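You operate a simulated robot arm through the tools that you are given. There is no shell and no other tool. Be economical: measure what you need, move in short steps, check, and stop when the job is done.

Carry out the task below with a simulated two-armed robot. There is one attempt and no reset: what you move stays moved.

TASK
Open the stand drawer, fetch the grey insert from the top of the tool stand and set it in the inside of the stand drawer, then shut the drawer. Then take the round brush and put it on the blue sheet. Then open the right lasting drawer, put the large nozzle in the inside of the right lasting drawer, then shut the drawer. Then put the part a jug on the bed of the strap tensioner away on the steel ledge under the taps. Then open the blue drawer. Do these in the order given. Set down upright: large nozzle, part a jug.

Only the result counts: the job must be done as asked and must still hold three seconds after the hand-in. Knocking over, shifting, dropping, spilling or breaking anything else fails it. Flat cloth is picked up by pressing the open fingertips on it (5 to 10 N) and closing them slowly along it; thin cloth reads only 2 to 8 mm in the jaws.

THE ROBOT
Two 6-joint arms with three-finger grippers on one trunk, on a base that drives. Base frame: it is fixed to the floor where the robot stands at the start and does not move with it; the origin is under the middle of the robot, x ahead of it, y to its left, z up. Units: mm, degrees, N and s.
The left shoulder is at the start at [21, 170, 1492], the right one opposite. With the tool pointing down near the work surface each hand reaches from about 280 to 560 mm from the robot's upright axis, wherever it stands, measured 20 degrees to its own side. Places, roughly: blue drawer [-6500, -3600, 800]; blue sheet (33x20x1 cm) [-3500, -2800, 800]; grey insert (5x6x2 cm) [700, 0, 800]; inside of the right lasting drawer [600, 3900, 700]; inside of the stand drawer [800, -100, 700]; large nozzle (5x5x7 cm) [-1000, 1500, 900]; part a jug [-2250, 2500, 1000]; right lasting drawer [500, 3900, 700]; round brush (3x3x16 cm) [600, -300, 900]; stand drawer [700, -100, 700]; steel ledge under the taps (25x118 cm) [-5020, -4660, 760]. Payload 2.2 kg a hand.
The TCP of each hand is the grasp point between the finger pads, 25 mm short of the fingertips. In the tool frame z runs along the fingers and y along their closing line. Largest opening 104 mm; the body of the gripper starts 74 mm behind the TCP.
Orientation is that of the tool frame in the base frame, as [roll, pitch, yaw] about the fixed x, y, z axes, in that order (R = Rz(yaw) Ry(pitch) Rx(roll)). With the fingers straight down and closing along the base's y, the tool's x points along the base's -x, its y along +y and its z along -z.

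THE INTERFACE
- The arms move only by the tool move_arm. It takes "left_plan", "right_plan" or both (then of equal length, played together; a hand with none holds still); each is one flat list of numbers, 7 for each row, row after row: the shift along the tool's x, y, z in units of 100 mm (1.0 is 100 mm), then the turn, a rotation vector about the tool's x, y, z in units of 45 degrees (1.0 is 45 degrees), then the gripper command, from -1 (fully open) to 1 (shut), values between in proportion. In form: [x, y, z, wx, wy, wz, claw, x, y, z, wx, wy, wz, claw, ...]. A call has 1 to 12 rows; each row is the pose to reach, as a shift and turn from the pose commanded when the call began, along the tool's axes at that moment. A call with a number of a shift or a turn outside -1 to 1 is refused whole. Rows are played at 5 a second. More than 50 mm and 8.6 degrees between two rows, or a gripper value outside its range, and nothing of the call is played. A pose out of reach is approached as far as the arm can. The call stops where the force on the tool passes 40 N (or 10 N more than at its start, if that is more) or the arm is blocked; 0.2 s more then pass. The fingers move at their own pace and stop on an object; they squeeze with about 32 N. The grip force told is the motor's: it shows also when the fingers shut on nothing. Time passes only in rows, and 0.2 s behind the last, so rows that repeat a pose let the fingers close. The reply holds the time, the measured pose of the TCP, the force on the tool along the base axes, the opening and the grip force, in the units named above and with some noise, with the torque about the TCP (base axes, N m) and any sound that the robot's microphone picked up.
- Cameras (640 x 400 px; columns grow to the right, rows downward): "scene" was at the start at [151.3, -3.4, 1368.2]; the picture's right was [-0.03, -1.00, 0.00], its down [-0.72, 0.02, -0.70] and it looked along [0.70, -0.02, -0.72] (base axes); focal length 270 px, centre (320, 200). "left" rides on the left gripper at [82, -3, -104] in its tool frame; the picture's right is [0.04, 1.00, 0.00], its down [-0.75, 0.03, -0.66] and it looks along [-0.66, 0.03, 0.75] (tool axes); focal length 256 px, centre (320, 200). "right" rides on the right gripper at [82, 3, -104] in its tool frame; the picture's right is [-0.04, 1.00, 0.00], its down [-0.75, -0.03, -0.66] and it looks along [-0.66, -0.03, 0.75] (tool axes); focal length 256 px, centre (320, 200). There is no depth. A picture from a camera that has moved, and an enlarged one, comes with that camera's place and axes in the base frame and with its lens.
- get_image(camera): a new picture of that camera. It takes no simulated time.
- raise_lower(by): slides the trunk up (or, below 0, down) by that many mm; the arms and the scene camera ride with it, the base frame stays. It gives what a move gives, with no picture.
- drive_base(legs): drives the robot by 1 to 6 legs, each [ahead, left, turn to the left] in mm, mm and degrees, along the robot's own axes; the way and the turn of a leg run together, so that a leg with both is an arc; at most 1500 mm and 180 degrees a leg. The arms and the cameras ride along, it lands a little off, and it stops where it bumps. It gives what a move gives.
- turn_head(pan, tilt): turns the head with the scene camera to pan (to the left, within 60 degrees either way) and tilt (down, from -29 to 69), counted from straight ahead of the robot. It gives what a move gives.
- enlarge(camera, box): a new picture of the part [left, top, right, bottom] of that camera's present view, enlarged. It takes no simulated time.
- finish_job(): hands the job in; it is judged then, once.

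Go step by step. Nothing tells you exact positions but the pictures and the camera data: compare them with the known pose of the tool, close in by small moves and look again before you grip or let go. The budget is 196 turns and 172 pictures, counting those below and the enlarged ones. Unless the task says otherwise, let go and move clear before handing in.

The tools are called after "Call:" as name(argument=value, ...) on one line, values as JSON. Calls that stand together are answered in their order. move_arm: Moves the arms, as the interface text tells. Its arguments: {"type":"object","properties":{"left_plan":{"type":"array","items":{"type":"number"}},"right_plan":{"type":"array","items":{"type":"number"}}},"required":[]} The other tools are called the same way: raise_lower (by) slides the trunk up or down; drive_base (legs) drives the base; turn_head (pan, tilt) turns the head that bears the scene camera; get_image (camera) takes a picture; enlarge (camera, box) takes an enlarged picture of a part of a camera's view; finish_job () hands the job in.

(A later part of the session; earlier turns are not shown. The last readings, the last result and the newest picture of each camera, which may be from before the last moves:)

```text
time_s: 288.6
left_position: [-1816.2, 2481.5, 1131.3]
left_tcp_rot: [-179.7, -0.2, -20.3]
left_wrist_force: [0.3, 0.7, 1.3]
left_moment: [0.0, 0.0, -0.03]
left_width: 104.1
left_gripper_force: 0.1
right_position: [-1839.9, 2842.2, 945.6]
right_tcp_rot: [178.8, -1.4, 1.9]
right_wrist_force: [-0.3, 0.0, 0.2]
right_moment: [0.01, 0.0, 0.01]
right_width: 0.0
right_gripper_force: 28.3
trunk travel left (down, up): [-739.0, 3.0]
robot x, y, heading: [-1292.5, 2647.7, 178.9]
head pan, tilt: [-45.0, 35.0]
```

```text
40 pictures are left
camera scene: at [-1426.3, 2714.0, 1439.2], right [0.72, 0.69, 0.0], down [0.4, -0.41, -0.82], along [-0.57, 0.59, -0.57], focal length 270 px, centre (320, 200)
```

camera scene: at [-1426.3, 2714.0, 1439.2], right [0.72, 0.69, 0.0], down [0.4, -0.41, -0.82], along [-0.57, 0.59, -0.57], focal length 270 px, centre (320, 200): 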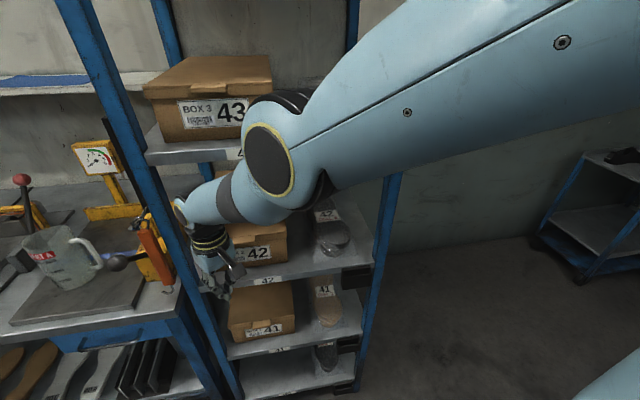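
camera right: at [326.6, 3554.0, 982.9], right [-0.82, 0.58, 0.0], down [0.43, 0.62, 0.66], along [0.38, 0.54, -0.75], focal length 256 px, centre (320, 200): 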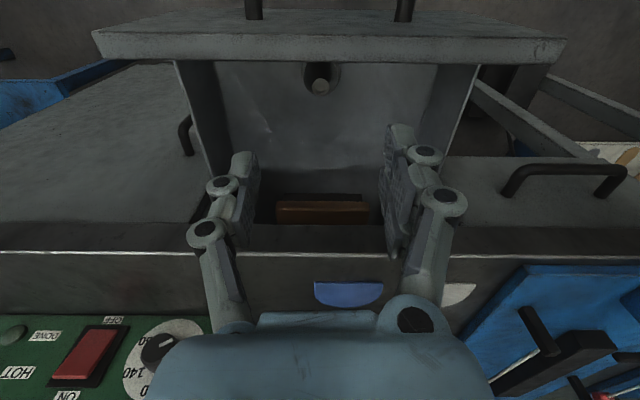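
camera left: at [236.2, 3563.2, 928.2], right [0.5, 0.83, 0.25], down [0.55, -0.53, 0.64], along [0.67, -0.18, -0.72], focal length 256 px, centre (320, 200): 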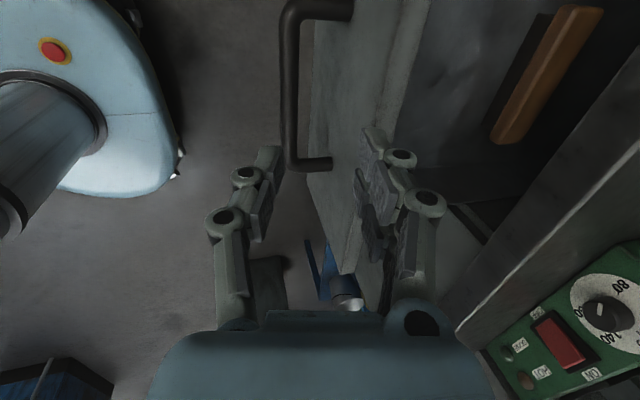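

The shelf contents look intact. I look closely at the jug to judge its handle direction.

Call:
enlarge(camera="scene", box=[0, 190, 200, 340])

Call:
get_image(camera="left")

```text
2.67 times, centred on (100, 265) of scene
camera zoom: at [-1426.3, 2714.0, 1439.2], right [0.72, 0.69, 0.0], down [0.4, -0.41, -0.82], along [-0.57, 0.59, -0.57], focal length 719 px, centre (907, 27)
```

zoom: 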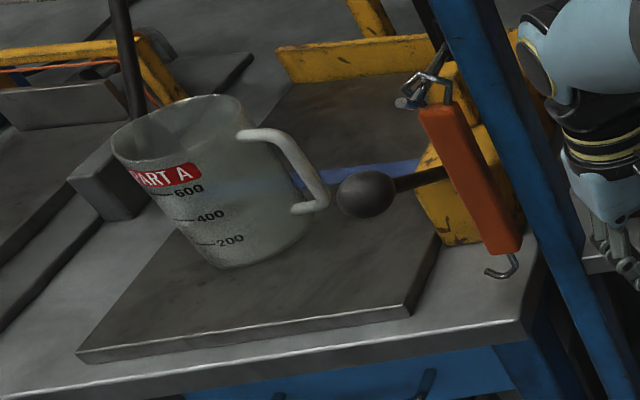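

```text
38 pictures are left
camera left: at [-1738.1, 2456.2, 1235.4], right [-0.31, -0.95, 0.0], down [-0.72, 0.23, 0.65], along [-0.62, 0.21, -0.76], focal length 256 px, centre (320, 200)
```

left: 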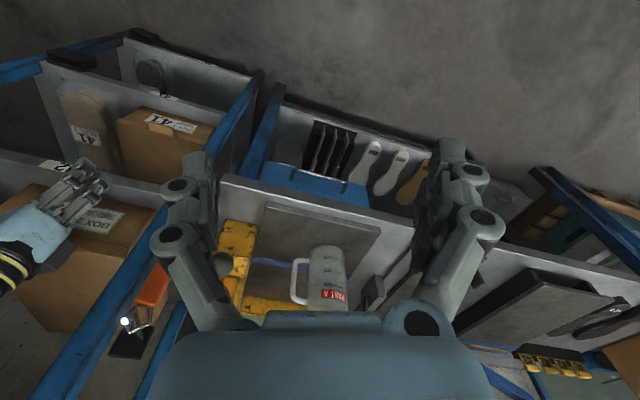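

The handle points to heading ≈72° and the jug's base centre is about [-2185, 2592], base z≈868, rim z≈1000. I move left away from the rack, then raise the right hand and turn it 90° so it closes across the handle direction.

Call:
drive_base(legs=[[0, 375, 0]])

Call:
move_arm(right_plan=[0, 0, -0.17, 0, 0, -0.166, -1, 0, 0, -0.34, 0, 0, -0.333, -1, 0, 0, -0.5, 0, 0, -0.5, -1, 0, 0, -0.67, 0, 0, -0.666, -1, 0, 0, -0.84, 0, 0, -0.833, -1, 0, 0, -1.0, 0, 0, -1, -1])

Call:
move_arm(right_plan=[0, 0, -0.1, 0, 0, -0.166, -1, 0, 0, -0.2, 0, 0, -0.333, -1, 0, 0, -0.3, 0, 0, -0.5, -1, 0, 0, -0.4, 0, 0, -0.666, -1, 0, 0, -0.5, 0, 0, -0.833, -1, 0, 0, -0.5, 0, 0, -1, -1])

Call:
drive_base(legs=[[396, 0, 0], [0, 0, -12.8]])

Call:
get_image(camera="right")

```text
time_s: 291.0
left_position: [-1823.6, 2105.0, 1130.2]
left_tcp_rot: [-179.8, -0.2, -20.4]
left_wrist_force: [-0.2, 0.1, 1.1]
left_moment: [0.0, 0.03, 0.01]
left_width: 103.9
left_gripper_force: 0.2
right_position: [-1846.6, 2464.3, 944.6]
right_tcp_rot: [178.8, -1.3, 1.8]
right_wrist_force: [0.3, 0.7, -0.1]
right_moment: [0.02, 0.04, 0.0]
right_width: 0.1
right_gripper_force: 28.7
trunk travel left (down, up): [-739.0, 3.0]
robot x, y, heading: [-1301.3, 2269.7, 179.0]
head pan, tilt: [-45.0, 35.0]
```

```text
time_s: 292.4
left_position: [-1824.6, 2105.4, 1131.2]
left_tcp_rot: [-179.6, -0.2, -20.4]
left_wrist_force: [-0.3, -0.4, 1.4]
left_moment: [0.01, 0.0, -0.03]
left_width: 104.0
left_gripper_force: 0.0
right_position: [-1849.2, 2467.8, 1045.4]
right_tcp_rot: [178.2, -0.1, 46.9]
right_wrist_force: [0.2, 0.2, 0.0]
right_moment: [-0.01, 0.0, -0.01]
right_width: 104.0
right_gripper_force: 0.0
trunk travel left (down, up): [-739.0, 3.0]
robot x, y, heading: [-1302.1, 2272.1, 178.8]
head pan, tilt: [-45.0, 35.0]
```

```text
time_s: 293.8
left_position: [-1824.3, 2105.3, 1132.4]
left_tcp_rot: [-179.7, -0.2, -20.4]
left_wrist_force: [0.8, -0.5, -0.5]
left_moment: [-0.02, 0.0, 0.0]
left_width: 103.8
left_gripper_force: 0.0
right_position: [-1851.3, 2468.8, 1095.9]
right_tcp_rot: [178.7, 1.1, 92.0]
right_wrist_force: [0.3, -0.1, -0.2]
right_moment: [-0.01, -0.01, 0.0]
right_width: 104.0
right_gripper_force: 0.0
trunk travel left (down, up): [-739.0, 3.0]
robot x, y, heading: [-1302.5, 2276.6, 178.9]
head pan, tilt: [-45.0, 35.0]
```

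```text
time_s: 297.0
left_position: [-2242.6, 2234.7, 1131.1]
left_tcp_rot: [-179.8, -0.2, -33.3]
left_wrist_force: [0.6, -0.4, 0.5]
left_moment: [0.04, -0.04, 0.0]
left_width: 103.9
left_gripper_force: 0.1
right_position: [-2188.4, 2594.5, 1095.3]
right_tcp_rot: [178.7, 1.3, 79.0]
right_wrist_force: [0.4, -0.2, 0.7]
right_moment: [0.02, -0.02, -0.01]
right_width: 104.1
right_gripper_force: 0.1
trunk travel left (down, up): [-739.0, 3.0]
robot x, y, heading: [-1695.7, 2284.0, 165.7]
head pan, tilt: [-45.0, 35.0]
```

```text
37 pictures are left
camera right: at [-2170.6, 2677.2, 1197.9], right [0.97, -0.23, 0.02], down [-0.19, -0.72, 0.67], along [-0.14, -0.66, -0.74], focal length 256 px, centre (320, 200)
```

right: 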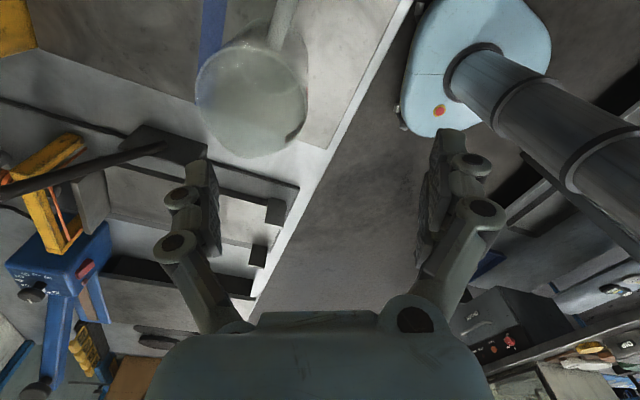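

Now I see the jug from above: rim about 85 mm wide, centred ~50 mm further ahead. I drive 50 mm ahead, adjust, and descend partway.

Call:
drive_base(legs=[[50, 0, 0]])

Call:
move_arm(right_plan=[0.08, 0, 0.1, 0.03, -0.03, 0, -1, 0.16, 0, 0.25, 0.03, -0.03, 0, -1, 0.16, 0, 0.45, 0.03, -0.03, 0, -1])

Call:
get_image(camera="right")

```text
time_s: 298.0
left_position: [-2289.2, 2245.4, 1130.2]
left_tcp_rot: [-179.7, -0.3, -33.3]
left_wrist_force: [-0.1, 1.0, 0.3]
left_moment: [-0.01, -0.01, 0.02]
left_width: 104.0
left_gripper_force: 0.1
right_position: [-2234.8, 2606.0, 1096.7]
right_tcp_rot: [178.7, 1.2, 78.9]
right_wrist_force: [0.5, -0.4, 0.1]
right_moment: [0.02, -0.01, -0.02]
right_width: 103.8
right_gripper_force: 0.1
trunk travel left (down, up): [-739.0, 3.0]
robot x, y, heading: [-1744.9, 2293.6, 166.2]
head pan, tilt: [-45.0, 35.0]
```

```text
time_s: 298.8
left_position: [-2291.4, 2247.7, 1130.4]
left_tcp_rot: [-179.7, -0.2, -33.3]
left_wrist_force: [0.1, 0.5, 0.7]
left_moment: [-0.02, -0.02, -0.02]
left_width: 104.1
left_gripper_force: 0.1
right_position: [-2231.5, 2621.7, 1051.2]
right_tcp_rot: [180.0, 2.5, 78.9]
right_wrist_force: [-0.3, -0.9, 0.4]
right_moment: [-0.01, 0.01, -0.03]
right_width: 103.8
right_gripper_force: 0.0
trunk travel left (down, up): [-739.0, 3.0]
robot x, y, heading: [-1749.4, 2292.3, 166.0]
head pan, tilt: [-45.0, 35.0]
```

```text
36 pictures are left
camera right: at [-2212.0, 2705.7, 1150.9], right [0.97, -0.23, 0.0], down [-0.17, -0.7, 0.69], along [-0.16, -0.67, -0.72], focal length 256 px, centre (320, 200)
```

right: 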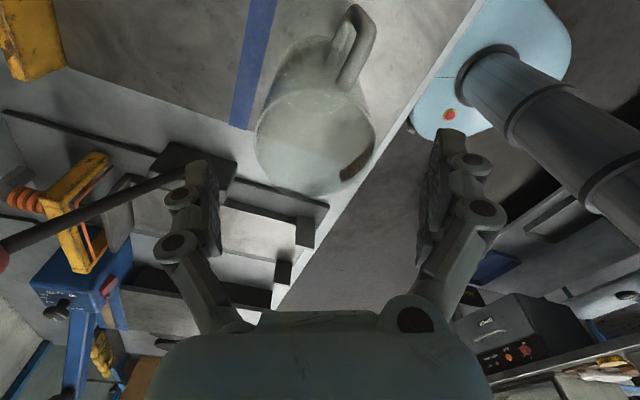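

Well aligned. I descend around the jug to z≈950.

Call:
move_arm(right_plan=[0, -0.03, 0.25, 0, 0.055, 0, -1, 0, -0.03, 0.5, 0, 0.055, 0, -1, 0, -0.03, 0.75, 0, 0.055, 0, -1, 0, -0.03, 1.0, 0, 0.055, 0, -1])

Call:
get_image(camera="right")

```text
time_s: 299.8
left_position: [-2291.3, 2246.0, 1130.6]
left_tcp_rot: [-179.6, -0.4, -33.3]
left_wrist_force: [-0.3, -0.5, 0.0]
left_moment: [0.02, -0.04, -0.01]
left_width: 104.0
left_gripper_force: 0.0
right_position: [-2236.6, 2616.5, 950.7]
right_tcp_rot: [-179.9, 0.1, 78.9]
right_wrist_force: [0.0, 0.0, -1.0]
right_moment: [0.02, -0.01, -0.02]
right_width: 103.9
right_gripper_force: 0.0
trunk travel left (down, up): [-739.0, 3.0]
robot x, y, heading: [-1745.3, 2293.0, 165.8]
head pan, tilt: [-45.0, 35.0]
```

```text
35 pictures are left
camera right: at [-2217.4, 2697.8, 1053.8], right [0.97, -0.23, 0.0], down [-0.17, -0.73, 0.66], along [-0.15, -0.64, -0.75], focal length 256 px, centre (320, 200)
```

right: 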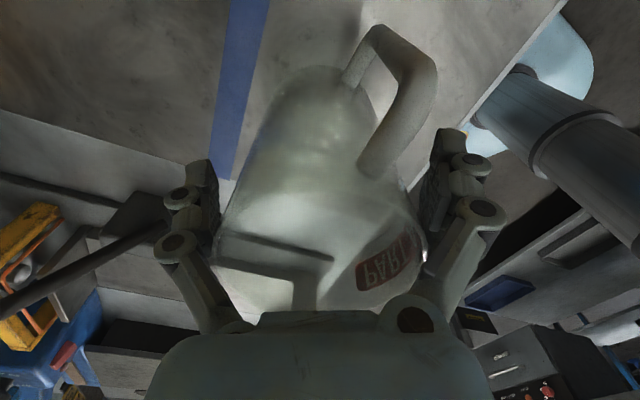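

The handle is somewhat close to the right finger; I rotate the open hand 22° around the jug for clearance and then close.

Call:
move_arm(right_plan=[0, 0, 0, 0, 0, 0.166, -1, 0, 0, 0, 0, 0, 0.333, -1, 0, 0, 0, 0, 0, 0.5, -1])

Call:
move_arm(right_plan=[0, 0, 0, 0, 0, 0, -0.85, 0, 0, 0, 0, 0, 0, -0.7, 0, 0, 0, 0, 0, 0, -0.5, 0, 0, 0, 0, 0, 0, -0.3, 0, 0, 0, 0, 0, 0, 0, 0, 0, 0, 0, 0, 0, 0])

Call:
get_image(camera="right")

```text
time_s: 300.6
left_position: [-2290.9, 2247.2, 1131.6]
left_tcp_rot: [-179.6, -0.1, -33.2]
left_wrist_force: [-0.4, 0.0, 0.3]
left_moment: [0.0, -0.02, -0.01]
left_width: 104.0
left_gripper_force: 0.0
right_position: [-2235.7, 2616.9, 950.1]
right_tcp_rot: [-180.0, 0.2, 56.3]
right_wrist_force: [1.2, -0.2, 0.6]
right_moment: [0.05, 0.01, 0.0]
right_width: 104.1
right_gripper_force: 0.1
trunk travel left (down, up): [-739.0, 3.0]
robot x, y, heading: [-1743.7, 2297.2, 165.9]
head pan, tilt: [-45.0, 35.0]
```

```text
time_s: 302.0
left_position: [-2291.2, 2247.1, 1131.2]
left_tcp_rot: [-179.7, -0.3, -33.3]
left_wrist_force: [0.3, 0.5, 0.0]
left_moment: [0.02, 0.03, 0.01]
left_width: 104.1
left_gripper_force: 0.1
right_position: [-2235.8, 2617.4, 951.4]
right_tcp_rot: [-180.0, 0.1, 56.3]
right_wrist_force: [-0.1, 0.5, 3.5]
right_moment: [0.06, 0.16, 0.0]
right_width: 102.9
right_gripper_force: 31.9
trunk travel left (down, up): [-739.0, 3.0]
robot x, y, heading: [-1742.9, 2296.8, 165.8]
head pan, tilt: [-45.0, 35.0]
```

```text
34 pictures are left
camera right: at [-2187.5, 2684.2, 1054.3], right [0.81, -0.59, 0.0], down [-0.44, -0.61, 0.66], along [-0.39, -0.53, -0.75], focal length 256 px, centre (320, 200)
```

right: 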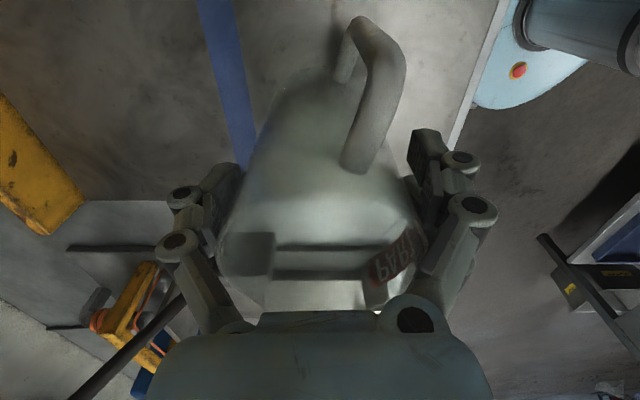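

The jaws hold the jug body (103 mm). I lift gently with the arm.

Call:
move_arm(right_plan=[0, 0, -0.1, 0, 0, 0, 0, 0, 0, -0.2, 0, 0, 0, 0, 0, 0, -0.35, 0, 0, 0, 0, 0, 0, -0.5, 0, 0, 0, 0, 0, 0, -0.7, 0, 0, 0, 0, 0, 0, -0.9, 0, 0, 0, 0])

Call:
get_image(camera="right")

```text
time_s: 303.4
left_position: [-2291.1, 2246.5, 1131.0]
left_tcp_rot: [-179.7, 0.0, -33.3]
left_wrist_force: [0.2, 0.3, 0.2]
left_moment: [0.03, -0.04, 0.0]
left_width: 104.1
left_gripper_force: 0.0
right_position: [-2236.7, 2616.7, 1041.4]
right_tcp_rot: [179.8, 0.0, 56.4]
right_wrist_force: [0.0, 0.1, -2.1]
right_moment: [0.02, 0.0, 0.02]
right_width: 103.0
right_gripper_force: 31.9
trunk travel left (down, up): [-739.0, 3.0]
robot x, y, heading: [-1746.3, 2293.1, 165.6]
head pan, tilt: [-45.0, 35.0]
```

```text
33 pictures are left
camera right: at [-2187.2, 2684.2, 1144.6], right [0.81, -0.59, 0.0], down [-0.44, -0.61, 0.66], along [-0.38, -0.53, -0.75], focal length 256 px, centre (320, 200)
```

right: 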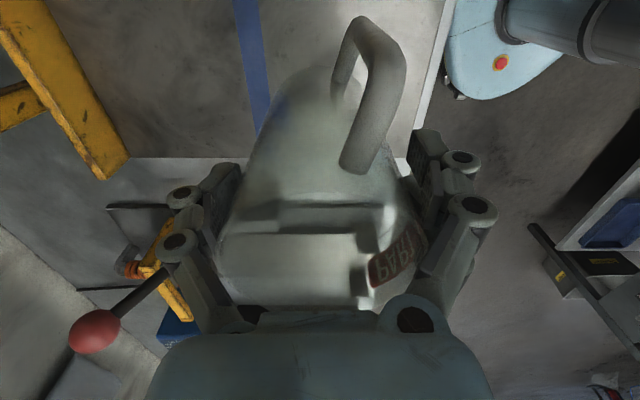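

The jug is lifted securely. I back off, turn, and drive the long way to the taps, looking again when near.

Call:
drive_base(legs=[[-250, 0, 0], [0, 0, 69.9], [1500, 0, 0], [0, 0, 34.5], [1500, 0, 0], [1500, 0, 0]])

```text
time_s: 330.9
left_position: [-2189.9, -2516.2, 1130.7]
left_tcp_rot: [-179.6, -0.2, 70.5]
left_wrist_force: [0.2, -0.1, -0.3]
left_moment: [0.0, -0.02, -0.03]
left_width: 104.0
left_gripper_force: 0.1
right_position: [-2564.6, -2552.2, 1040.0]
right_tcp_rot: [-179.9, 0.1, 160.3]
right_wrist_force: [0.0, -0.2, -0.9]
right_moment: [0.03, 0.03, 0.02]
right_width: 101.1
right_gripper_force: 31.2
trunk travel left (down, up): [-739.0, 3.0]
robot x, y, heading: [-2367.4, -1996.6, -90.1]
head pan, tilt: [-45.0, 35.0]
```

Call:
drive_base(legs=[[900, 0, 0], [0, 0, -50.4], [1200, 0, 0]])

Call:
turn_head(pan=15, tilt=28)

Call:
get_image(camera="scene")

```text
time_s: 343.6
left_position: [-3587.3, -4124.6, 1132.0]
left_tcp_rot: [-179.7, -0.2, 19.9]
left_wrist_force: [-0.1, -0.3, -0.3]
left_moment: [-0.03, -0.04, -0.02]
left_width: 103.9
left_gripper_force: 0.2
right_position: [-3850.2, -3859.3, 1040.5]
right_tcp_rot: [179.9, 0.0, 109.8]
right_wrist_force: [0.0, 0.5, -0.8]
right_moment: [0.01, 0.03, 0.0]
right_width: 100.3
right_gripper_force: 32.1
trunk travel left (down, up): [-739.0, 3.0]
robot x, y, heading: [-3296.7, -3658.1, -140.9]
head pan, tilt: [-45.0, 35.0]
```

```text
time_s: 344.9
left_position: [-3587.1, -4124.5, 1131.9]
left_tcp_rot: [-179.7, -0.2, 20.0]
left_wrist_force: [0.3, -0.7, 1.2]
left_moment: [0.0, 0.0, 0.02]
left_width: 104.0
left_gripper_force: 0.0
right_position: [-3850.6, -3859.2, 1041.7]
right_tcp_rot: [180.0, 0.1, 109.8]
right_wrist_force: [0.4, -0.1, -1.2]
right_moment: [0.0, 0.04, 0.01]
right_width: 100.5
right_gripper_force: 32.4
trunk travel left (down, up): [-739.0, 3.0]
robot x, y, heading: [-3300.3, -3658.4, -140.8]
head pan, tilt: [15.0, 28.0]
```

```text
32 pictures are left
camera scene: at [-3406.9, -3778.3, 1450.1], right [-0.81, 0.59, 0.0], down [0.28, 0.38, -0.88], along [-0.52, -0.72, -0.47], focal length 270 px, centre (320, 200)
```

scene: 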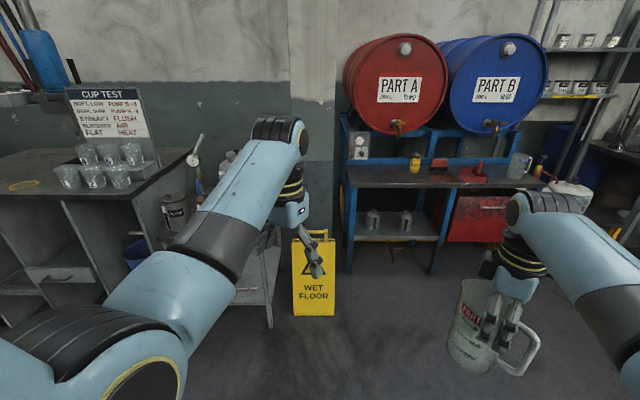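

Call:
enlarge(camera="scene", box=[330, 100, 570, 260])

```text
2.50 times, centred on (450, 180) of scene
camera zoom: at [-3406.9, -3778.3, 1450.1], right [-0.81, 0.59, 0.0], down [0.28, 0.38, -0.88], along [-0.52, -0.72, -0.47], focal length 674 px, centre (-5, 250)
```

zoom: 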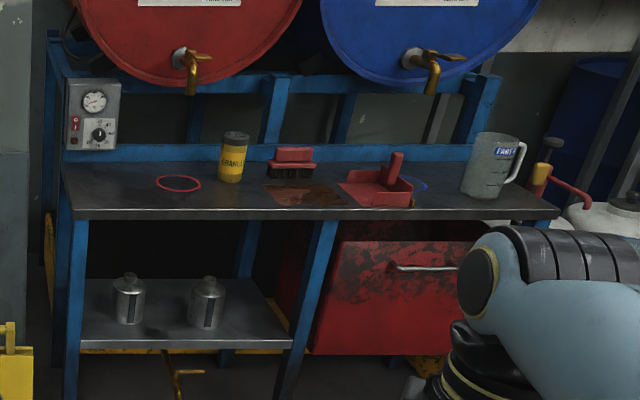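

There's a free spot on the ledge beneath the Part A tap (a red ring); I'll set the jug just in front of it at about [-4698, -4777]. I turn and drive diagonally between the rack and the sign.

Call:
drive_base(legs=[[0, 0, 34.8], [787, -843, 0]])

Call:
turn_head(pan=-15, tilt=38)

Call:
get_image(camera="scene")

Call:
get_image(camera="right")

```text
time_s: 352.4
left_position: [-4295.9, -4727.8, 1132.0]
left_tcp_rot: [-179.6, -0.3, 54.3]
left_wrist_force: [-0.2, 0.2, 0.1]
left_moment: [-0.01, 0.0, 0.01]
left_width: 104.1
left_gripper_force: 0.0
right_position: [-4663.0, -4656.8, 1040.7]
right_tcp_rot: [179.9, 0.1, 143.9]
right_wrist_force: [-0.7, 0.9, -1.3]
right_moment: [0.01, -0.01, 0.02]
right_width: 99.8
right_gripper_force: 32.2
trunk travel left (down, up): [-739.0, 3.0]
robot x, y, heading: [-4322.4, -4182.5, -106.5]
head pan, tilt: [15.0, 28.0]
```

```text
time_s: 353.3
left_position: [-4294.5, -4727.4, 1129.8]
left_tcp_rot: [-179.6, -0.2, 54.3]
left_wrist_force: [0.5, 0.2, 0.7]
left_moment: [-0.01, 0.01, -0.02]
left_width: 104.2
left_gripper_force: 0.0
right_position: [-4662.9, -4657.1, 1040.6]
right_tcp_rot: [180.0, 0.1, 144.0]
right_wrist_force: [-0.3, -0.8, -0.7]
right_moment: [-0.02, 0.04, -0.02]
right_width: 100.3
right_gripper_force: 32.0
trunk travel left (down, up): [-739.0, 3.0]
robot x, y, heading: [-4315.8, -4180.6, -106.7]
head pan, tilt: [-15.0, 38.0]
```

```text
30 pictures are left
camera scene: at [-4384.6, -4322.9, 1434.6], right [-0.85, 0.52, 0.0], down [0.32, 0.53, -0.79], along [-0.41, -0.67, -0.62], focal length 270 px, centre (320, 200)
```

scene: 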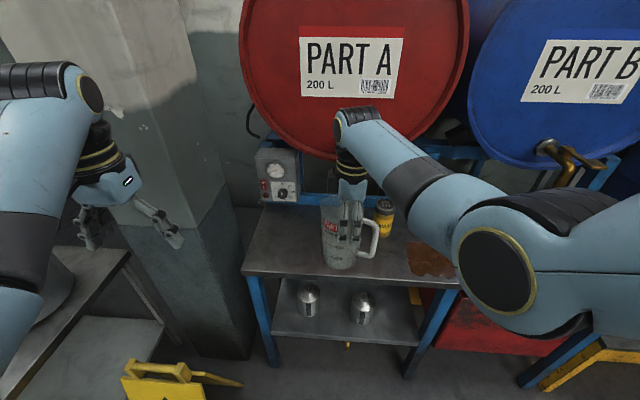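

```text
29 pictures are left
camera right: at [-4726.4, -4605.4, 1144.4], right [0.62, 0.78, 0.0], down [0.59, -0.47, 0.66], along [0.52, -0.41, -0.75], focal length 256 px, centre (320, 200)
```

right: 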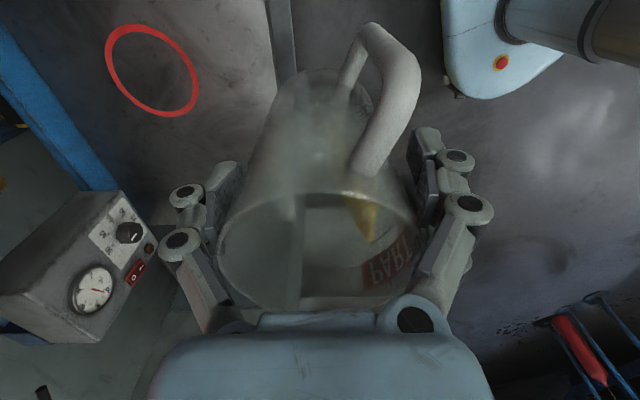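

The ledge's front edge and ring are clear now: target spot about [-4736, -4758], 80 mm in from the edge. I drive 118 forward, 41 right, and check.

Call:
drive_base(legs=[[118, -41, 0]])

Call:
raise_lower(by=-130)

Call:
get_image(camera="scene")

Call:
get_image(camera="right")

```text
time_s: 355.0
left_position: [-4368.8, -4829.6, 1130.5]
left_tcp_rot: [-179.7, -0.2, 54.3]
left_wrist_force: [0.6, 0.2, -1.4]
left_moment: [0.01, 0.05, 0.0]
left_width: 104.2
left_gripper_force: 0.0
right_position: [-4732.5, -4752.1, 1034.0]
right_tcp_rot: [178.8, -0.2, 144.0]
right_wrist_force: [1.1, 0.9, -0.2]
right_moment: [-0.05, 0.1, 0.03]
right_width: 99.8
right_gripper_force: 32.4
trunk travel left (down, up): [-739.0, 3.0]
robot x, y, heading: [-4393.3, -4280.9, -106.5]
head pan, tilt: [-15.0, 38.0]
stopped in leg 1: the force on the tool passed its limit at 42 N (the readings are from after the stop); the commanded pose is now the measured one
```

```text
time_s: 356.6
left_position: [-4369.0, -4830.1, 1001.3]
left_tcp_rot: [-179.7, -0.3, 54.3]
left_wrist_force: [-0.5, 1.9, 0.6]
left_moment: [-0.02, 0.01, 0.0]
left_width: 104.2
left_gripper_force: 0.0
right_position: [-4732.7, -4752.8, 904.4]
right_tcp_rot: [178.9, -0.2, 144.0]
right_wrist_force: [0.2, -0.1, -2.0]
right_moment: [-0.03, 0.03, 0.02]
right_width: 99.9
right_gripper_force: 31.7
trunk travel left (down, up): [-609.0, 133.0]
robot x, y, heading: [-4393.1, -4281.8, -106.5]
head pan, tilt: [-15.0, 38.0]
```

```text
28 pictures are left
camera scene: at [-4458.1, -4425.2, 1304.4], right [-0.85, 0.52, 0.0], down [0.32, 0.53, -0.79], along [-0.41, -0.67, -0.62], focal length 270 px, centre (320, 200)
```

scene: 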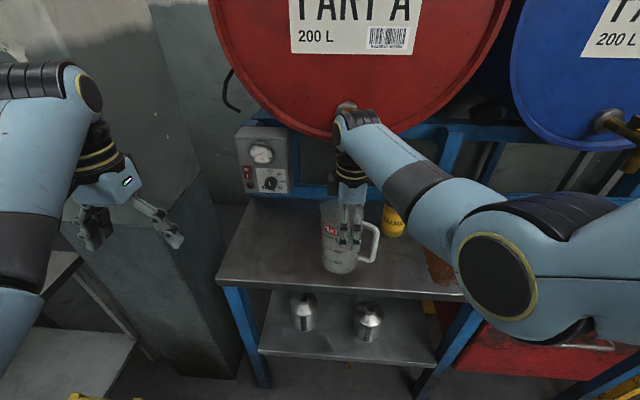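

```text
27 pictures are left
camera right: at [-4797.4, -4703.5, 1008.9], right [0.62, 0.79, 0.02], down [0.59, -0.48, 0.65], along [0.52, -0.39, -0.76], focal length 256 px, centre (320, 200)
```

right: 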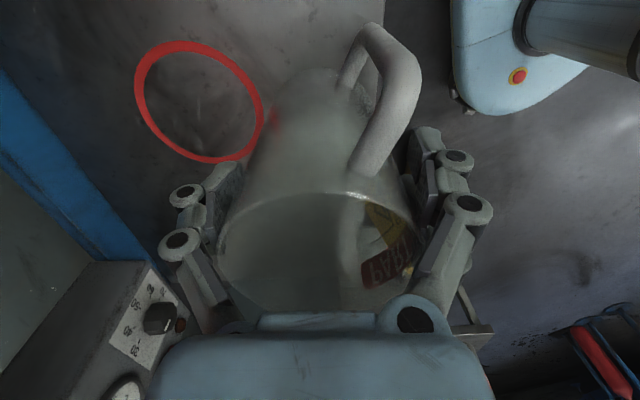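

The jug is over the ledge, about 74 mm in from the edge. I lower it further.

Call:
raise_lower(by=-45)

Call:
raise_lower(by=-8)

Call:
raise_lower(by=-7)

```text
time_s: 357.4
left_position: [-4366.6, -4828.2, 957.8]
left_tcp_rot: [-179.7, -0.1, 54.3]
left_wrist_force: [0.5, -0.1, -0.1]
left_moment: [-0.04, 0.02, -0.02]
left_width: 103.8
left_gripper_force: 0.1
right_position: [-4733.2, -4754.7, 863.4]
right_tcp_rot: [179.5, 0.0, 143.9]
right_wrist_force: [-1.1, -0.8, 30.7]
right_moment: [-0.86, 0.17, -0.03]
right_width: 100.3
right_gripper_force: 32.0
trunk travel left (down, up): [-564.0, 178.0]
robot x, y, heading: [-4393.2, -4280.4, -106.6]
head pan, tilt: [-15.0, 38.0]
```

```text
time_s: 357.8
left_position: [-4368.2, -4829.6, 956.0]
left_tcp_rot: [-179.7, -0.3, 54.2]
left_wrist_force: [-1.0, -0.2, 0.0]
left_moment: [0.03, 0.02, 0.01]
left_width: 103.9
left_gripper_force: 0.2
right_position: [-4735.2, -4758.2, 863.3]
right_tcp_rot: [179.4, 0.0, 144.0]
right_wrist_force: [2.5, 4.7, 14.7]
right_moment: [0.17, 0.06, -0.07]
right_width: 100.4
right_gripper_force: 32.4
trunk travel left (down, up): [-563.0, 179.0]
robot x, y, heading: [-4391.2, -4285.0, -106.7]
head pan, tilt: [-15.0, 38.0]
stopped: the force on the tool passed its limit at 48 N (the readings are from after the stop); the commanded pose is now the measured one
```

```text
time_s: 358.2
left_position: [-4369.7, -4829.1, 950.6]
left_tcp_rot: [-179.8, -0.2, 54.2]
left_wrist_force: [-0.4, -0.4, -0.9]
left_moment: [0.06, -0.04, 0.02]
left_width: 103.7
left_gripper_force: 0.0
right_position: [-4734.9, -4760.9, 863.1]
right_tcp_rot: [179.8, 0.2, 144.0]
right_wrist_force: [3.1, 7.1, 19.3]
right_moment: [0.94, -0.09, -0.09]
right_width: 100.3
right_gripper_force: 32.1
trunk travel left (down, up): [-558.0, 184.0]
robot x, y, heading: [-4393.4, -4284.8, -106.5]
head pan, tilt: [-15.0, 38.0]
stopped: the force on the tool passed its limit at 45 N (the readings are from after the stop); the commanded pose is now the measured one
```

The jug stands on the ledge. I relieve the pressure, open fully, and lift the fingers clear.

Call:
raise_lower(by=4)

Call:
move_arm(right_plan=[0, 0, 0, 0, 0, 0, -0.95, 0, 0, 0, 0, 0, 0, -1, 0, 0, 0, 0, 0, 0, -1])

Call:
get_image(camera="right")

```text
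time_s: 358.7
left_position: [-4368.1, -4828.9, 952.6]
left_tcp_rot: [-179.7, -0.2, 54.4]
left_wrist_force: [0.2, 0.1, -0.7]
left_moment: [0.01, -0.02, 0.02]
left_width: 103.9
left_gripper_force: 0.0
right_position: [-4735.0, -4758.5, 864.4]
right_tcp_rot: [179.6, 0.1, 144.0]
right_wrist_force: [0.7, -0.3, -1.7]
right_moment: [0.01, 0.01, 0.0]
right_width: 100.3
right_gripper_force: 32.3
trunk travel left (down, up): [-562.0, 180.0]
robot x, y, heading: [-4391.5, -4281.3, -106.8]
head pan, tilt: [-15.0, 38.0]
```

```text
time_s: 359.5
left_position: [-4369.4, -4830.8, 954.6]
left_tcp_rot: [-179.7, -0.3, 54.3]
left_wrist_force: [-0.5, -0.4, 0.1]
left_moment: [0.02, -0.04, 0.0]
left_width: 104.1
left_gripper_force: 0.0
right_position: [-4736.0, -4757.2, 864.9]
right_tcp_rot: [179.6, 0.0, 144.0]
right_wrist_force: [0.2, 0.3, 0.6]
right_moment: [-0.01, 0.02, 0.01]
right_width: 104.3
right_gripper_force: 0.1
trunk travel left (down, up): [-562.0, 180.0]
robot x, y, heading: [-4391.6, -4283.8, -106.6]
head pan, tilt: [-15.0, 38.0]
```

```text
26 pictures are left
camera right: at [-4799.0, -4707.5, 969.1], right [0.62, 0.78, 0.01], down [0.59, -0.47, 0.66], along [0.52, -0.4, -0.75], focal length 256 px, centre (320, 200)
```

right: 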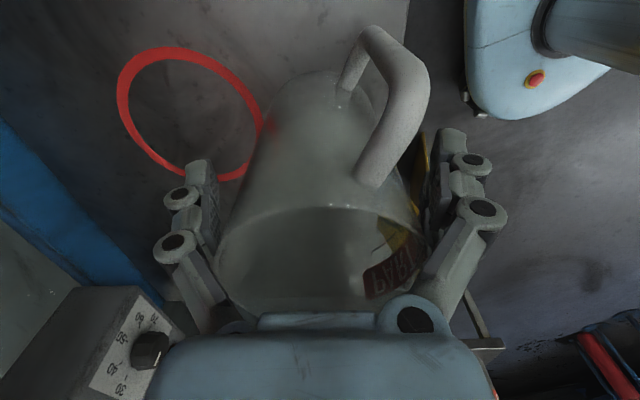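

Call:
raise_lower(by=35)

Call:
raise_lower(by=50)

Call:
get_image(camera="right")

```text
time_s: 360.3
left_position: [-4367.2, -4827.5, 990.0]
left_tcp_rot: [-179.7, -0.2, 54.2]
left_wrist_force: [-0.6, 0.1, -0.4]
left_moment: [-0.04, -0.04, 0.01]
left_width: 103.6
left_gripper_force: 0.0
right_position: [-4733.9, -4757.1, 902.4]
right_tcp_rot: [180.0, 0.2, 144.0]
right_wrist_force: [0.1, 0.7, -0.5]
right_moment: [0.01, 0.02, -0.05]
right_width: 103.8
right_gripper_force: 0.1
trunk travel left (down, up): [-597.0, 145.0]
robot x, y, heading: [-4392.3, -4280.6, -106.5]
head pan, tilt: [-15.0, 38.0]
```

```text
time_s: 361.2
left_position: [-4368.8, -4828.1, 1038.4]
left_tcp_rot: [-179.7, -0.2, 54.2]
left_wrist_force: [0.3, 0.7, 0.4]
left_moment: [0.02, -0.03, 0.0]
left_width: 104.0
left_gripper_force: 0.0
right_position: [-4734.8, -4758.4, 951.6]
right_tcp_rot: [179.8, 0.2, 143.9]
right_wrist_force: [0.4, 1.1, 0.2]
right_moment: [-0.03, 0.02, 0.0]
right_width: 104.0
right_gripper_force: 0.1
trunk travel left (down, up): [-647.0, 95.0]
robot x, y, heading: [-4392.0, -4282.8, -106.7]
head pan, tilt: [-15.0, 38.0]
```

```text
25 pictures are left
camera right: at [-4799.1, -4707.6, 1054.7], right [0.62, 0.78, 0.0], down [0.59, -0.47, 0.66], along [0.52, -0.41, -0.75], focal length 256 px, centre (320, 200)
```

right: 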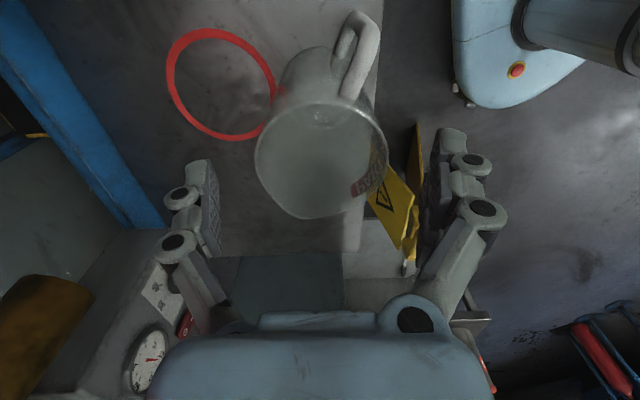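

The jug stands clear of the fingers. I back off, raise, and turn toward the blue drawer at about [-6500, -3600].

Call:
drive_base(legs=[[-400, 0, 0]])

Call:
raise_lower(by=92)

Call:
drive_base(legs=[[0, 0, -84]])

Call:
turn_head(pan=0, tilt=22)

Call:
get_image(camera="scene")

```text
time_s: 363.7
left_position: [-4256.0, -4447.0, 1040.0]
left_tcp_rot: [-179.7, -0.3, 54.3]
left_wrist_force: [0.0, 0.4, 0.0]
left_moment: [-0.04, 0.0, 0.02]
left_width: 104.0
left_gripper_force: 0.0
right_position: [-4622.3, -4374.6, 950.4]
right_tcp_rot: [179.7, 0.2, 143.9]
right_wrist_force: [-0.7, 1.2, 0.2]
right_moment: [0.01, -0.02, -0.04]
right_width: 103.9
right_gripper_force: 0.0
trunk travel left (down, up): [-647.0, 95.0]
robot x, y, heading: [-4279.9, -3900.2, -106.8]
head pan, tilt: [-15.0, 38.0]
```

```text
time_s: 365.0
left_position: [-4255.5, -4447.4, 1130.8]
left_tcp_rot: [-179.7, -0.3, 54.2]
left_wrist_force: [-0.7, 0.4, -0.1]
left_moment: [-0.03, -0.01, 0.01]
left_width: 103.9
left_gripper_force: 0.0
right_position: [-4619.9, -4375.7, 1042.3]
right_tcp_rot: [179.7, 0.1, 143.9]
right_wrist_force: [-0.7, -0.2, 0.3]
right_moment: [0.01, -0.03, 0.0]
right_width: 104.2
right_gripper_force: 0.1
trunk travel left (down, up): [-739.0, 3.0]
robot x, y, heading: [-4279.5, -3899.7, -106.7]
head pan, tilt: [-15.0, 38.0]
```

```text
time_s: 368.9
left_position: [-4819.9, -3990.8, 1132.3]
left_tcp_rot: [-179.8, -0.2, -28.7]
left_wrist_force: [-0.1, 0.9, -0.6]
left_moment: [0.0, 0.0, -0.02]
left_width: 104.1
left_gripper_force: 0.0
right_position: [-4794.2, -3620.8, 1042.8]
right_tcp_rot: [179.6, 0.2, 61.1]
right_wrist_force: [0.4, -0.1, -0.2]
right_moment: [-0.01, -0.02, -0.01]
right_width: 103.8
right_gripper_force: 0.0
trunk travel left (down, up): [-739.0, 3.0]
robot x, y, heading: [-4280.1, -3901.9, 170.8]
head pan, tilt: [-15.0, 38.0]
```

```text
time_s: 369.7
left_position: [-4819.8, -3991.3, 1131.1]
left_tcp_rot: [-179.7, -0.2, -28.5]
left_wrist_force: [0.5, -0.3, 0.1]
left_moment: [0.01, 0.01, 0.0]
left_width: 104.0
left_gripper_force: 0.1
right_position: [-4793.6, -3619.0, 1042.4]
right_tcp_rot: [179.7, 0.1, 61.1]
right_wrist_force: [-0.8, -0.8, -0.3]
right_moment: [0.0, 0.01, 0.0]
right_width: 104.0
right_gripper_force: 0.0
trunk travel left (down, up): [-739.0, 3.0]
robot x, y, heading: [-4278.8, -3899.2, 170.5]
head pan, tilt: [0.0, 22.0]
```

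```text
24 pictures are left
camera scene: at [-4439.6, -3874.0, 1460.1], right [0.16, 0.99, 0.0], down [0.37, -0.06, -0.93], along [-0.91, 0.15, -0.38], focal length 270 px, centre (320, 200)
```

scene: 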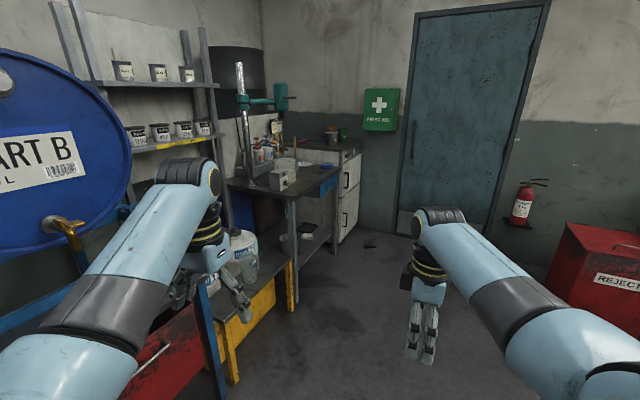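

Call:
enlarge(camera="scene", box=[220, 120, 400, 310])

```text
2.11 times, centred on (310, 215) of scene
camera zoom: at [-4439.6, -3874.0, 1460.1], right [0.16, 0.99, 0.0], down [0.37, -0.06, -0.93], along [-0.91, 0.15, -0.38], focal length 568 px, centre (341, 168)
```

zoom: 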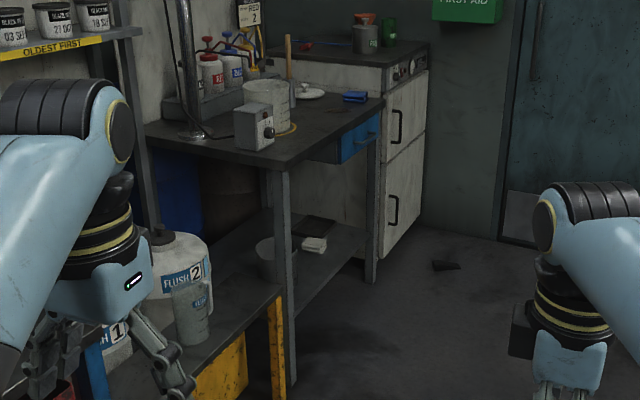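

The blue drawer sits under the right end of the bench at about [-6397, -3472, 790], facing heading ≈55°. I drive to a spot in front of it and turn to face it.

Call:
drive_base(legs=[[700, 0, 0], [898, -816, 0], [0, 0, 64.2]])

Call:
turn_head(pan=0, tilt=35)

Call:
move_arm(right_plan=[0, 0, 0, 0, 0, -0.14, 0.2, 0, 0, 0, 0, 0, -0.28, 0.42, 0, 0, 0, 0, 0, -0.43, 0.42])

Call:
get_image(camera="scene")

```text
time_s: 382.2
left_position: [-5879.8, -3360.8, 1132.0]
left_tcp_rot: [-179.7, -0.3, 36.3]
left_wrist_force: [0.6, 0.8, 1.1]
left_moment: [0.0, -0.01, 0.02]
left_width: 104.2
left_gripper_force: 0.0
right_position: [-6206.4, -3179.0, 1041.2]
right_tcp_rot: [179.7, 0.1, 125.9]
right_wrist_force: [-1.2, 0.0, 0.0]
right_moment: [0.01, 0.04, 0.05]
right_width: 104.0
right_gripper_force: 0.0
trunk travel left (down, up): [-739.0, 3.0]
robot x, y, heading: [-5732.6, -2831.7, -124.7]
head pan, tilt: [0.0, 22.0]
```

```text
time_s: 382.9
left_position: [-5879.6, -3359.4, 1130.6]
left_tcp_rot: [-179.8, -0.2, 36.2]
left_wrist_force: [-0.4, -0.7, 0.3]
left_moment: [0.04, -0.01, 0.01]
left_width: 104.1
left_gripper_force: 0.0
right_position: [-6205.6, -3177.9, 1041.4]
right_tcp_rot: [179.7, 0.1, 125.9]
right_wrist_force: [0.2, -0.2, 0.4]
right_moment: [0.01, 0.04, 0.02]
right_width: 103.8
right_gripper_force: 0.0
trunk travel left (down, up): [-739.0, 3.0]
robot x, y, heading: [-5734.3, -2832.4, -124.5]
head pan, tilt: [0.0, 35.0]
```

```text
time_s: 383.7
left_position: [-5879.6, -3359.1, 1130.4]
left_tcp_rot: [-179.8, -0.3, 36.1]
left_wrist_force: [0.6, 0.2, -0.9]
left_moment: [0.0, -0.03, 0.0]
left_width: 104.1
left_gripper_force: 0.1
right_position: [-6205.9, -3178.7, 1043.0]
right_tcp_rot: [179.9, 0.2, 145.3]
right_wrist_force: [-0.3, 0.1, -0.1]
right_moment: [-0.04, 0.0, 0.0]
right_width: 30.0
right_gripper_force: 0.1
trunk travel left (down, up): [-739.0, 3.0]
robot x, y, heading: [-5734.0, -2830.6, -124.5]
head pan, tilt: [0.0, 35.0]
```

```text
22 pictures are left
camera scene: at [-5823.1, -2963.3, 1439.6], right [-0.82, 0.57, 0.0], down [0.33, 0.47, -0.82], along [-0.47, -0.67, -0.57], focal length 270 px, centre (320, 200)
```

scene: 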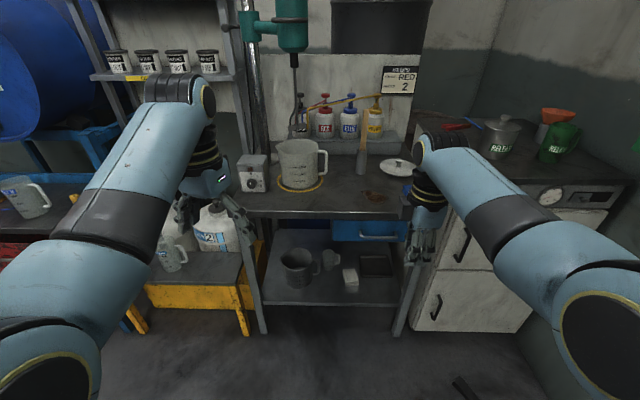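

The handle comes out at about [-6435, -3456, 750]. I pose the right hand low and tilted toward the drawer, as I did with the left one before.

Call:
raise_lower(by=-80)

Call:
move_arm(right_plan=[0, 0.1, 0.2, 0.07, 0, 0, 0.42, 0, 0.2, 0.4, 0.14, 0, 0, 0.42, 0, 0.3, 0.6, 0.21, 0, 0, 0.42, 0, 0.45, 0.8, 0.28, 0, 0, 0.42, 0, 0.6, 1.0, 0.36, 0, 0, 0.42])

Call:
drive_base(legs=[[330, -32, 0]])

Call:
get_image(camera="right")

Call:
get_image(camera="scene")

```text
time_s: 384.9
left_position: [-5880.5, -3359.5, 1051.3]
left_tcp_rot: [-179.7, -0.3, 36.2]
left_wrist_force: [-0.5, 0.5, 0.3]
left_moment: [0.02, 0.05, 0.0]
left_width: 104.0
left_gripper_force: 0.0
right_position: [-6205.8, -3179.2, 962.6]
right_tcp_rot: [179.8, 0.2, 145.3]
right_wrist_force: [-0.9, 0.1, -0.2]
right_moment: [-0.02, 0.0, -0.01]
right_width: 30.2
right_gripper_force: 0.0
trunk travel left (down, up): [-659.0, 83.0]
robot x, y, heading: [-5731.1, -2832.0, -124.5]
head pan, tilt: [0.0, 35.0]
```

```text
time_s: 386.1
left_position: [-5879.4, -3359.4, 1052.3]
left_tcp_rot: [-179.7, -0.3, 36.2]
left_wrist_force: [0.4, 0.9, -0.4]
left_moment: [-0.03, -0.02, 0.04]
left_width: 104.2
left_gripper_force: 0.0
right_position: [-6170.7, -3129.9, 863.0]
right_tcp_rot: [-163.9, 0.2, 145.3]
right_wrist_force: [-0.1, -0.2, -0.4]
right_moment: [-0.04, 0.03, -0.04]
right_width: 30.0
right_gripper_force: 0.1
trunk travel left (down, up): [-659.0, 83.0]
robot x, y, heading: [-5734.0, -2831.8, -124.6]
head pan, tilt: [0.0, 35.0]
```

```text
time_s: 388.3
left_position: [-6096.7, -3615.6, 1050.5]
left_tcp_rot: [-179.7, -0.3, 36.1]
left_wrist_force: [0.6, -0.1, -0.4]
left_moment: [0.04, 0.02, 0.04]
left_width: 104.1
left_gripper_force: 0.0
right_position: [-6386.8, -3383.5, 861.2]
right_tcp_rot: [-164.1, 0.3, 145.2]
right_wrist_force: [-0.3, -0.2, 0.1]
right_moment: [0.04, -0.01, 0.02]
right_width: 30.2
right_gripper_force: 0.2
trunk travel left (down, up): [-659.0, 83.0]
robot x, y, heading: [-5952.9, -3089.9, -124.9]
head pan, tilt: [0.0, 35.0]
```

```text
21 pictures are left
camera right: at [-6435.2, -3310.6, 961.0], right [0.58, 0.77, -0.27], down [0.7, -0.3, 0.64], along [0.41, -0.57, -0.72], focal length 256 px, centre (320, 200)
```

right: 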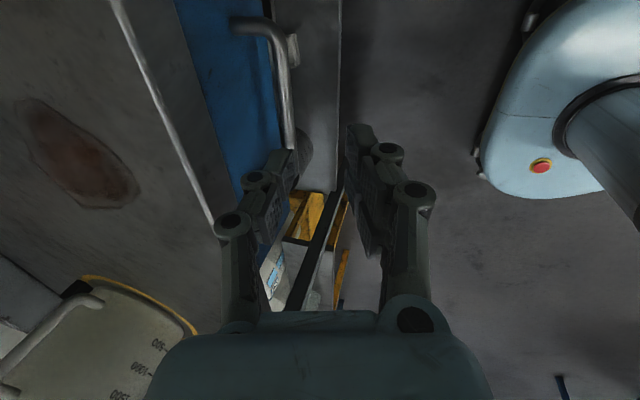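

```text
20 pictures are left
camera scene: at [-6038.9, -3219.0, 1359.3], right [-0.82, 0.57, 0.0], down [0.33, 0.47, -0.82], along [-0.47, -0.67, -0.57], focal length 270 px, centre (320, 200)
```

scene: 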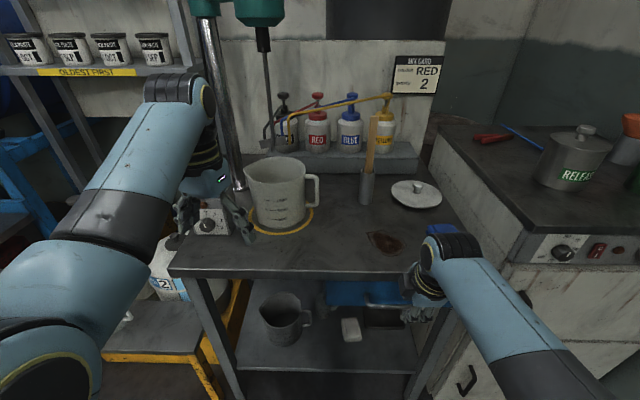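

The bench top is about z=870 and the bar seems to be ~45 mm ahead at z≈800. I inch forward 32 mm with the tips still above it and look again.

Call:
drive_base(legs=[[32, 0, 0]])

Call:
get_image(camera="right")

```text
time_s: 389.1
left_position: [-6114.1, -3640.2, 1052.1]
left_tcp_rot: [-179.7, -0.3, 36.1]
left_wrist_force: [-0.3, 0.3, 0.4]
left_moment: [0.0, 0.0, 0.0]
left_width: 103.8
left_gripper_force: 0.0
right_position: [-6405.3, -3410.1, 862.4]
right_tcp_rot: [-164.2, 0.2, 145.2]
right_wrist_force: [-0.4, 0.4, -0.9]
right_moment: [0.03, -0.01, -0.01]
right_width: 30.1
right_gripper_force: 0.1
trunk travel left (down, up): [-659.0, 83.0]
robot x, y, heading: [-5964.6, -3115.3, -124.8]
head pan, tilt: [0.0, 35.0]
```

```text
19 pictures are left
camera right: at [-6453.0, -3336.2, 961.0], right [0.58, 0.77, -0.27], down [0.7, -0.31, 0.64], along [0.41, -0.57, -0.72], focal length 256 px, centre (320, 200)
```

right: 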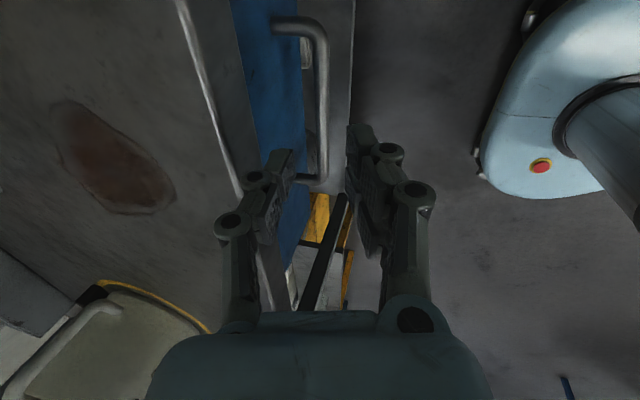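

The bar is at z≈760, 25 mm ahead of the TCP, and only ~13 mm in front of the bench edge, so I need a steeper tilt. I back 50 mm and tilt the hand to 45°.

Call:
drive_base(legs=[[-50, 0, 0]])

Call:
move_arm(right_plan=[0, -0.01, 0.12, 0.16, 0, 0, 0.35, 0, -0.02, 0.24, 0.32, 0, 0, 0.35, 0, -0.03, 0.36, 0.48, 0, 0, 0.35, 0, -0.04, 0.47, 0.645, 0, 0, 0.35])

Call:
get_image(camera="right")

```text
time_s: 390.0
left_position: [-6085.8, -3597.9, 1051.9]
left_tcp_rot: [-179.7, -0.2, 36.1]
left_wrist_force: [-0.3, 0.8, -1.2]
left_moment: [-0.06, -0.01, 0.01]
left_width: 104.1
left_gripper_force: 0.1
right_position: [-6375.2, -3368.0, 863.1]
right_tcp_rot: [-164.0, 0.1, 145.2]
right_wrist_force: [1.1, -0.4, 0.0]
right_moment: [-0.03, -0.01, -0.02]
right_width: 30.3
right_gripper_force: 0.1
trunk travel left (down, up): [-659.0, 83.0]
robot x, y, heading: [-5937.4, -3072.2, -124.7]
head pan, tilt: [0.0, 35.0]
```

```text
time_s: 391.0
left_position: [-6085.0, -3599.8, 1050.7]
left_tcp_rot: [-179.8, -0.2, 36.2]
left_wrist_force: [-0.9, 0.0, 0.3]
left_moment: [-0.01, 0.03, 0.03]
left_width: 104.1
left_gripper_force: 0.1
right_position: [-6386.3, -3382.4, 817.8]
right_tcp_rot: [-135.0, 0.2, 145.2]
right_wrist_force: [0.4, 0.3, -0.6]
right_moment: [0.04, 0.03, -0.04]
right_width: 33.5
right_gripper_force: 0.1
trunk travel left (down, up): [-659.0, 83.0]
robot x, y, heading: [-5937.4, -3072.1, -124.7]
head pan, tilt: [0.0, 35.0]
```

```text
18 pictures are left
camera right: at [-6409.0, -3272.1, 889.1], right [0.44, 0.55, -0.71], down [0.87, -0.07, 0.49], along [0.22, -0.83, -0.51], focal length 256 px, centre (320, 200)
```

right: 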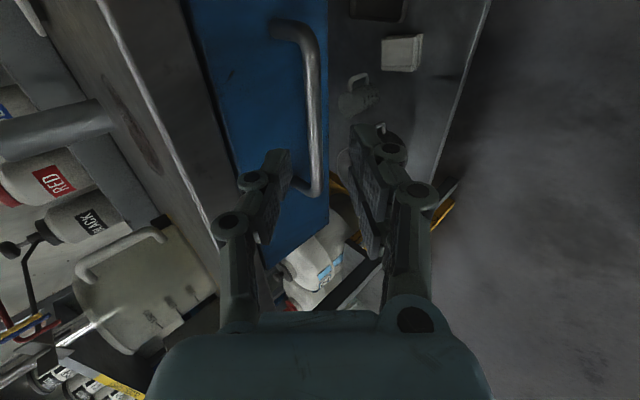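

The tool axis now points right at the bar, about 80 mm away. I advance 45 mm along the tool axis and check.

Call:
move_arm(right_plan=[0, 0, 0.15, 0, 0, 0, 0.35, 0, 0, 0.3, 0, 0, 0, 0.35, 0, 0, 0.45, 0, 0, 0, 0.35])

Call:
get_image(camera="right")

```text
time_s: 391.8
left_position: [-6085.6, -3600.4, 1051.9]
left_tcp_rot: [-179.7, -0.3, 36.1]
left_wrist_force: [0.8, -0.2, -0.3]
left_moment: [-0.01, 0.0, 0.0]
left_width: 103.9
left_gripper_force: 0.0
right_position: [-6403.3, -3407.9, 785.1]
right_tcp_rot: [-135.1, 0.3, 145.3]
right_wrist_force: [-0.3, -0.3, 0.2]
right_moment: [-0.03, 0.02, -0.01]
right_width: 33.8
right_gripper_force: 0.1
trunk travel left (down, up): [-659.0, 83.0]
robot x, y, heading: [-5936.7, -3072.1, -124.8]
head pan, tilt: [0.0, 35.0]
```

```text
17 pictures are left
camera right: at [-6426.7, -3299.0, 856.4], right [0.44, 0.56, -0.71], down [0.87, -0.07, 0.49], along [0.23, -0.83, -0.51], focal length 256 px, centre (320, 200)
```

right: 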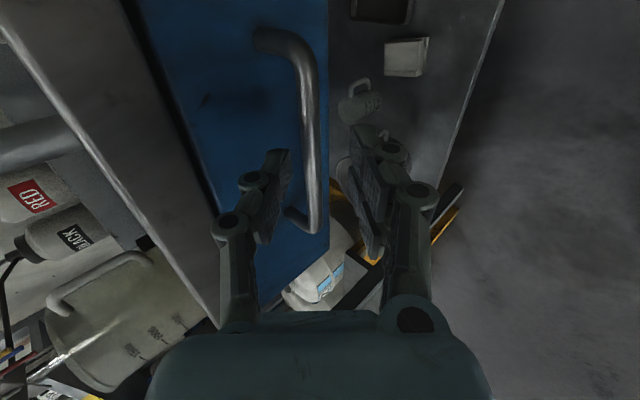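

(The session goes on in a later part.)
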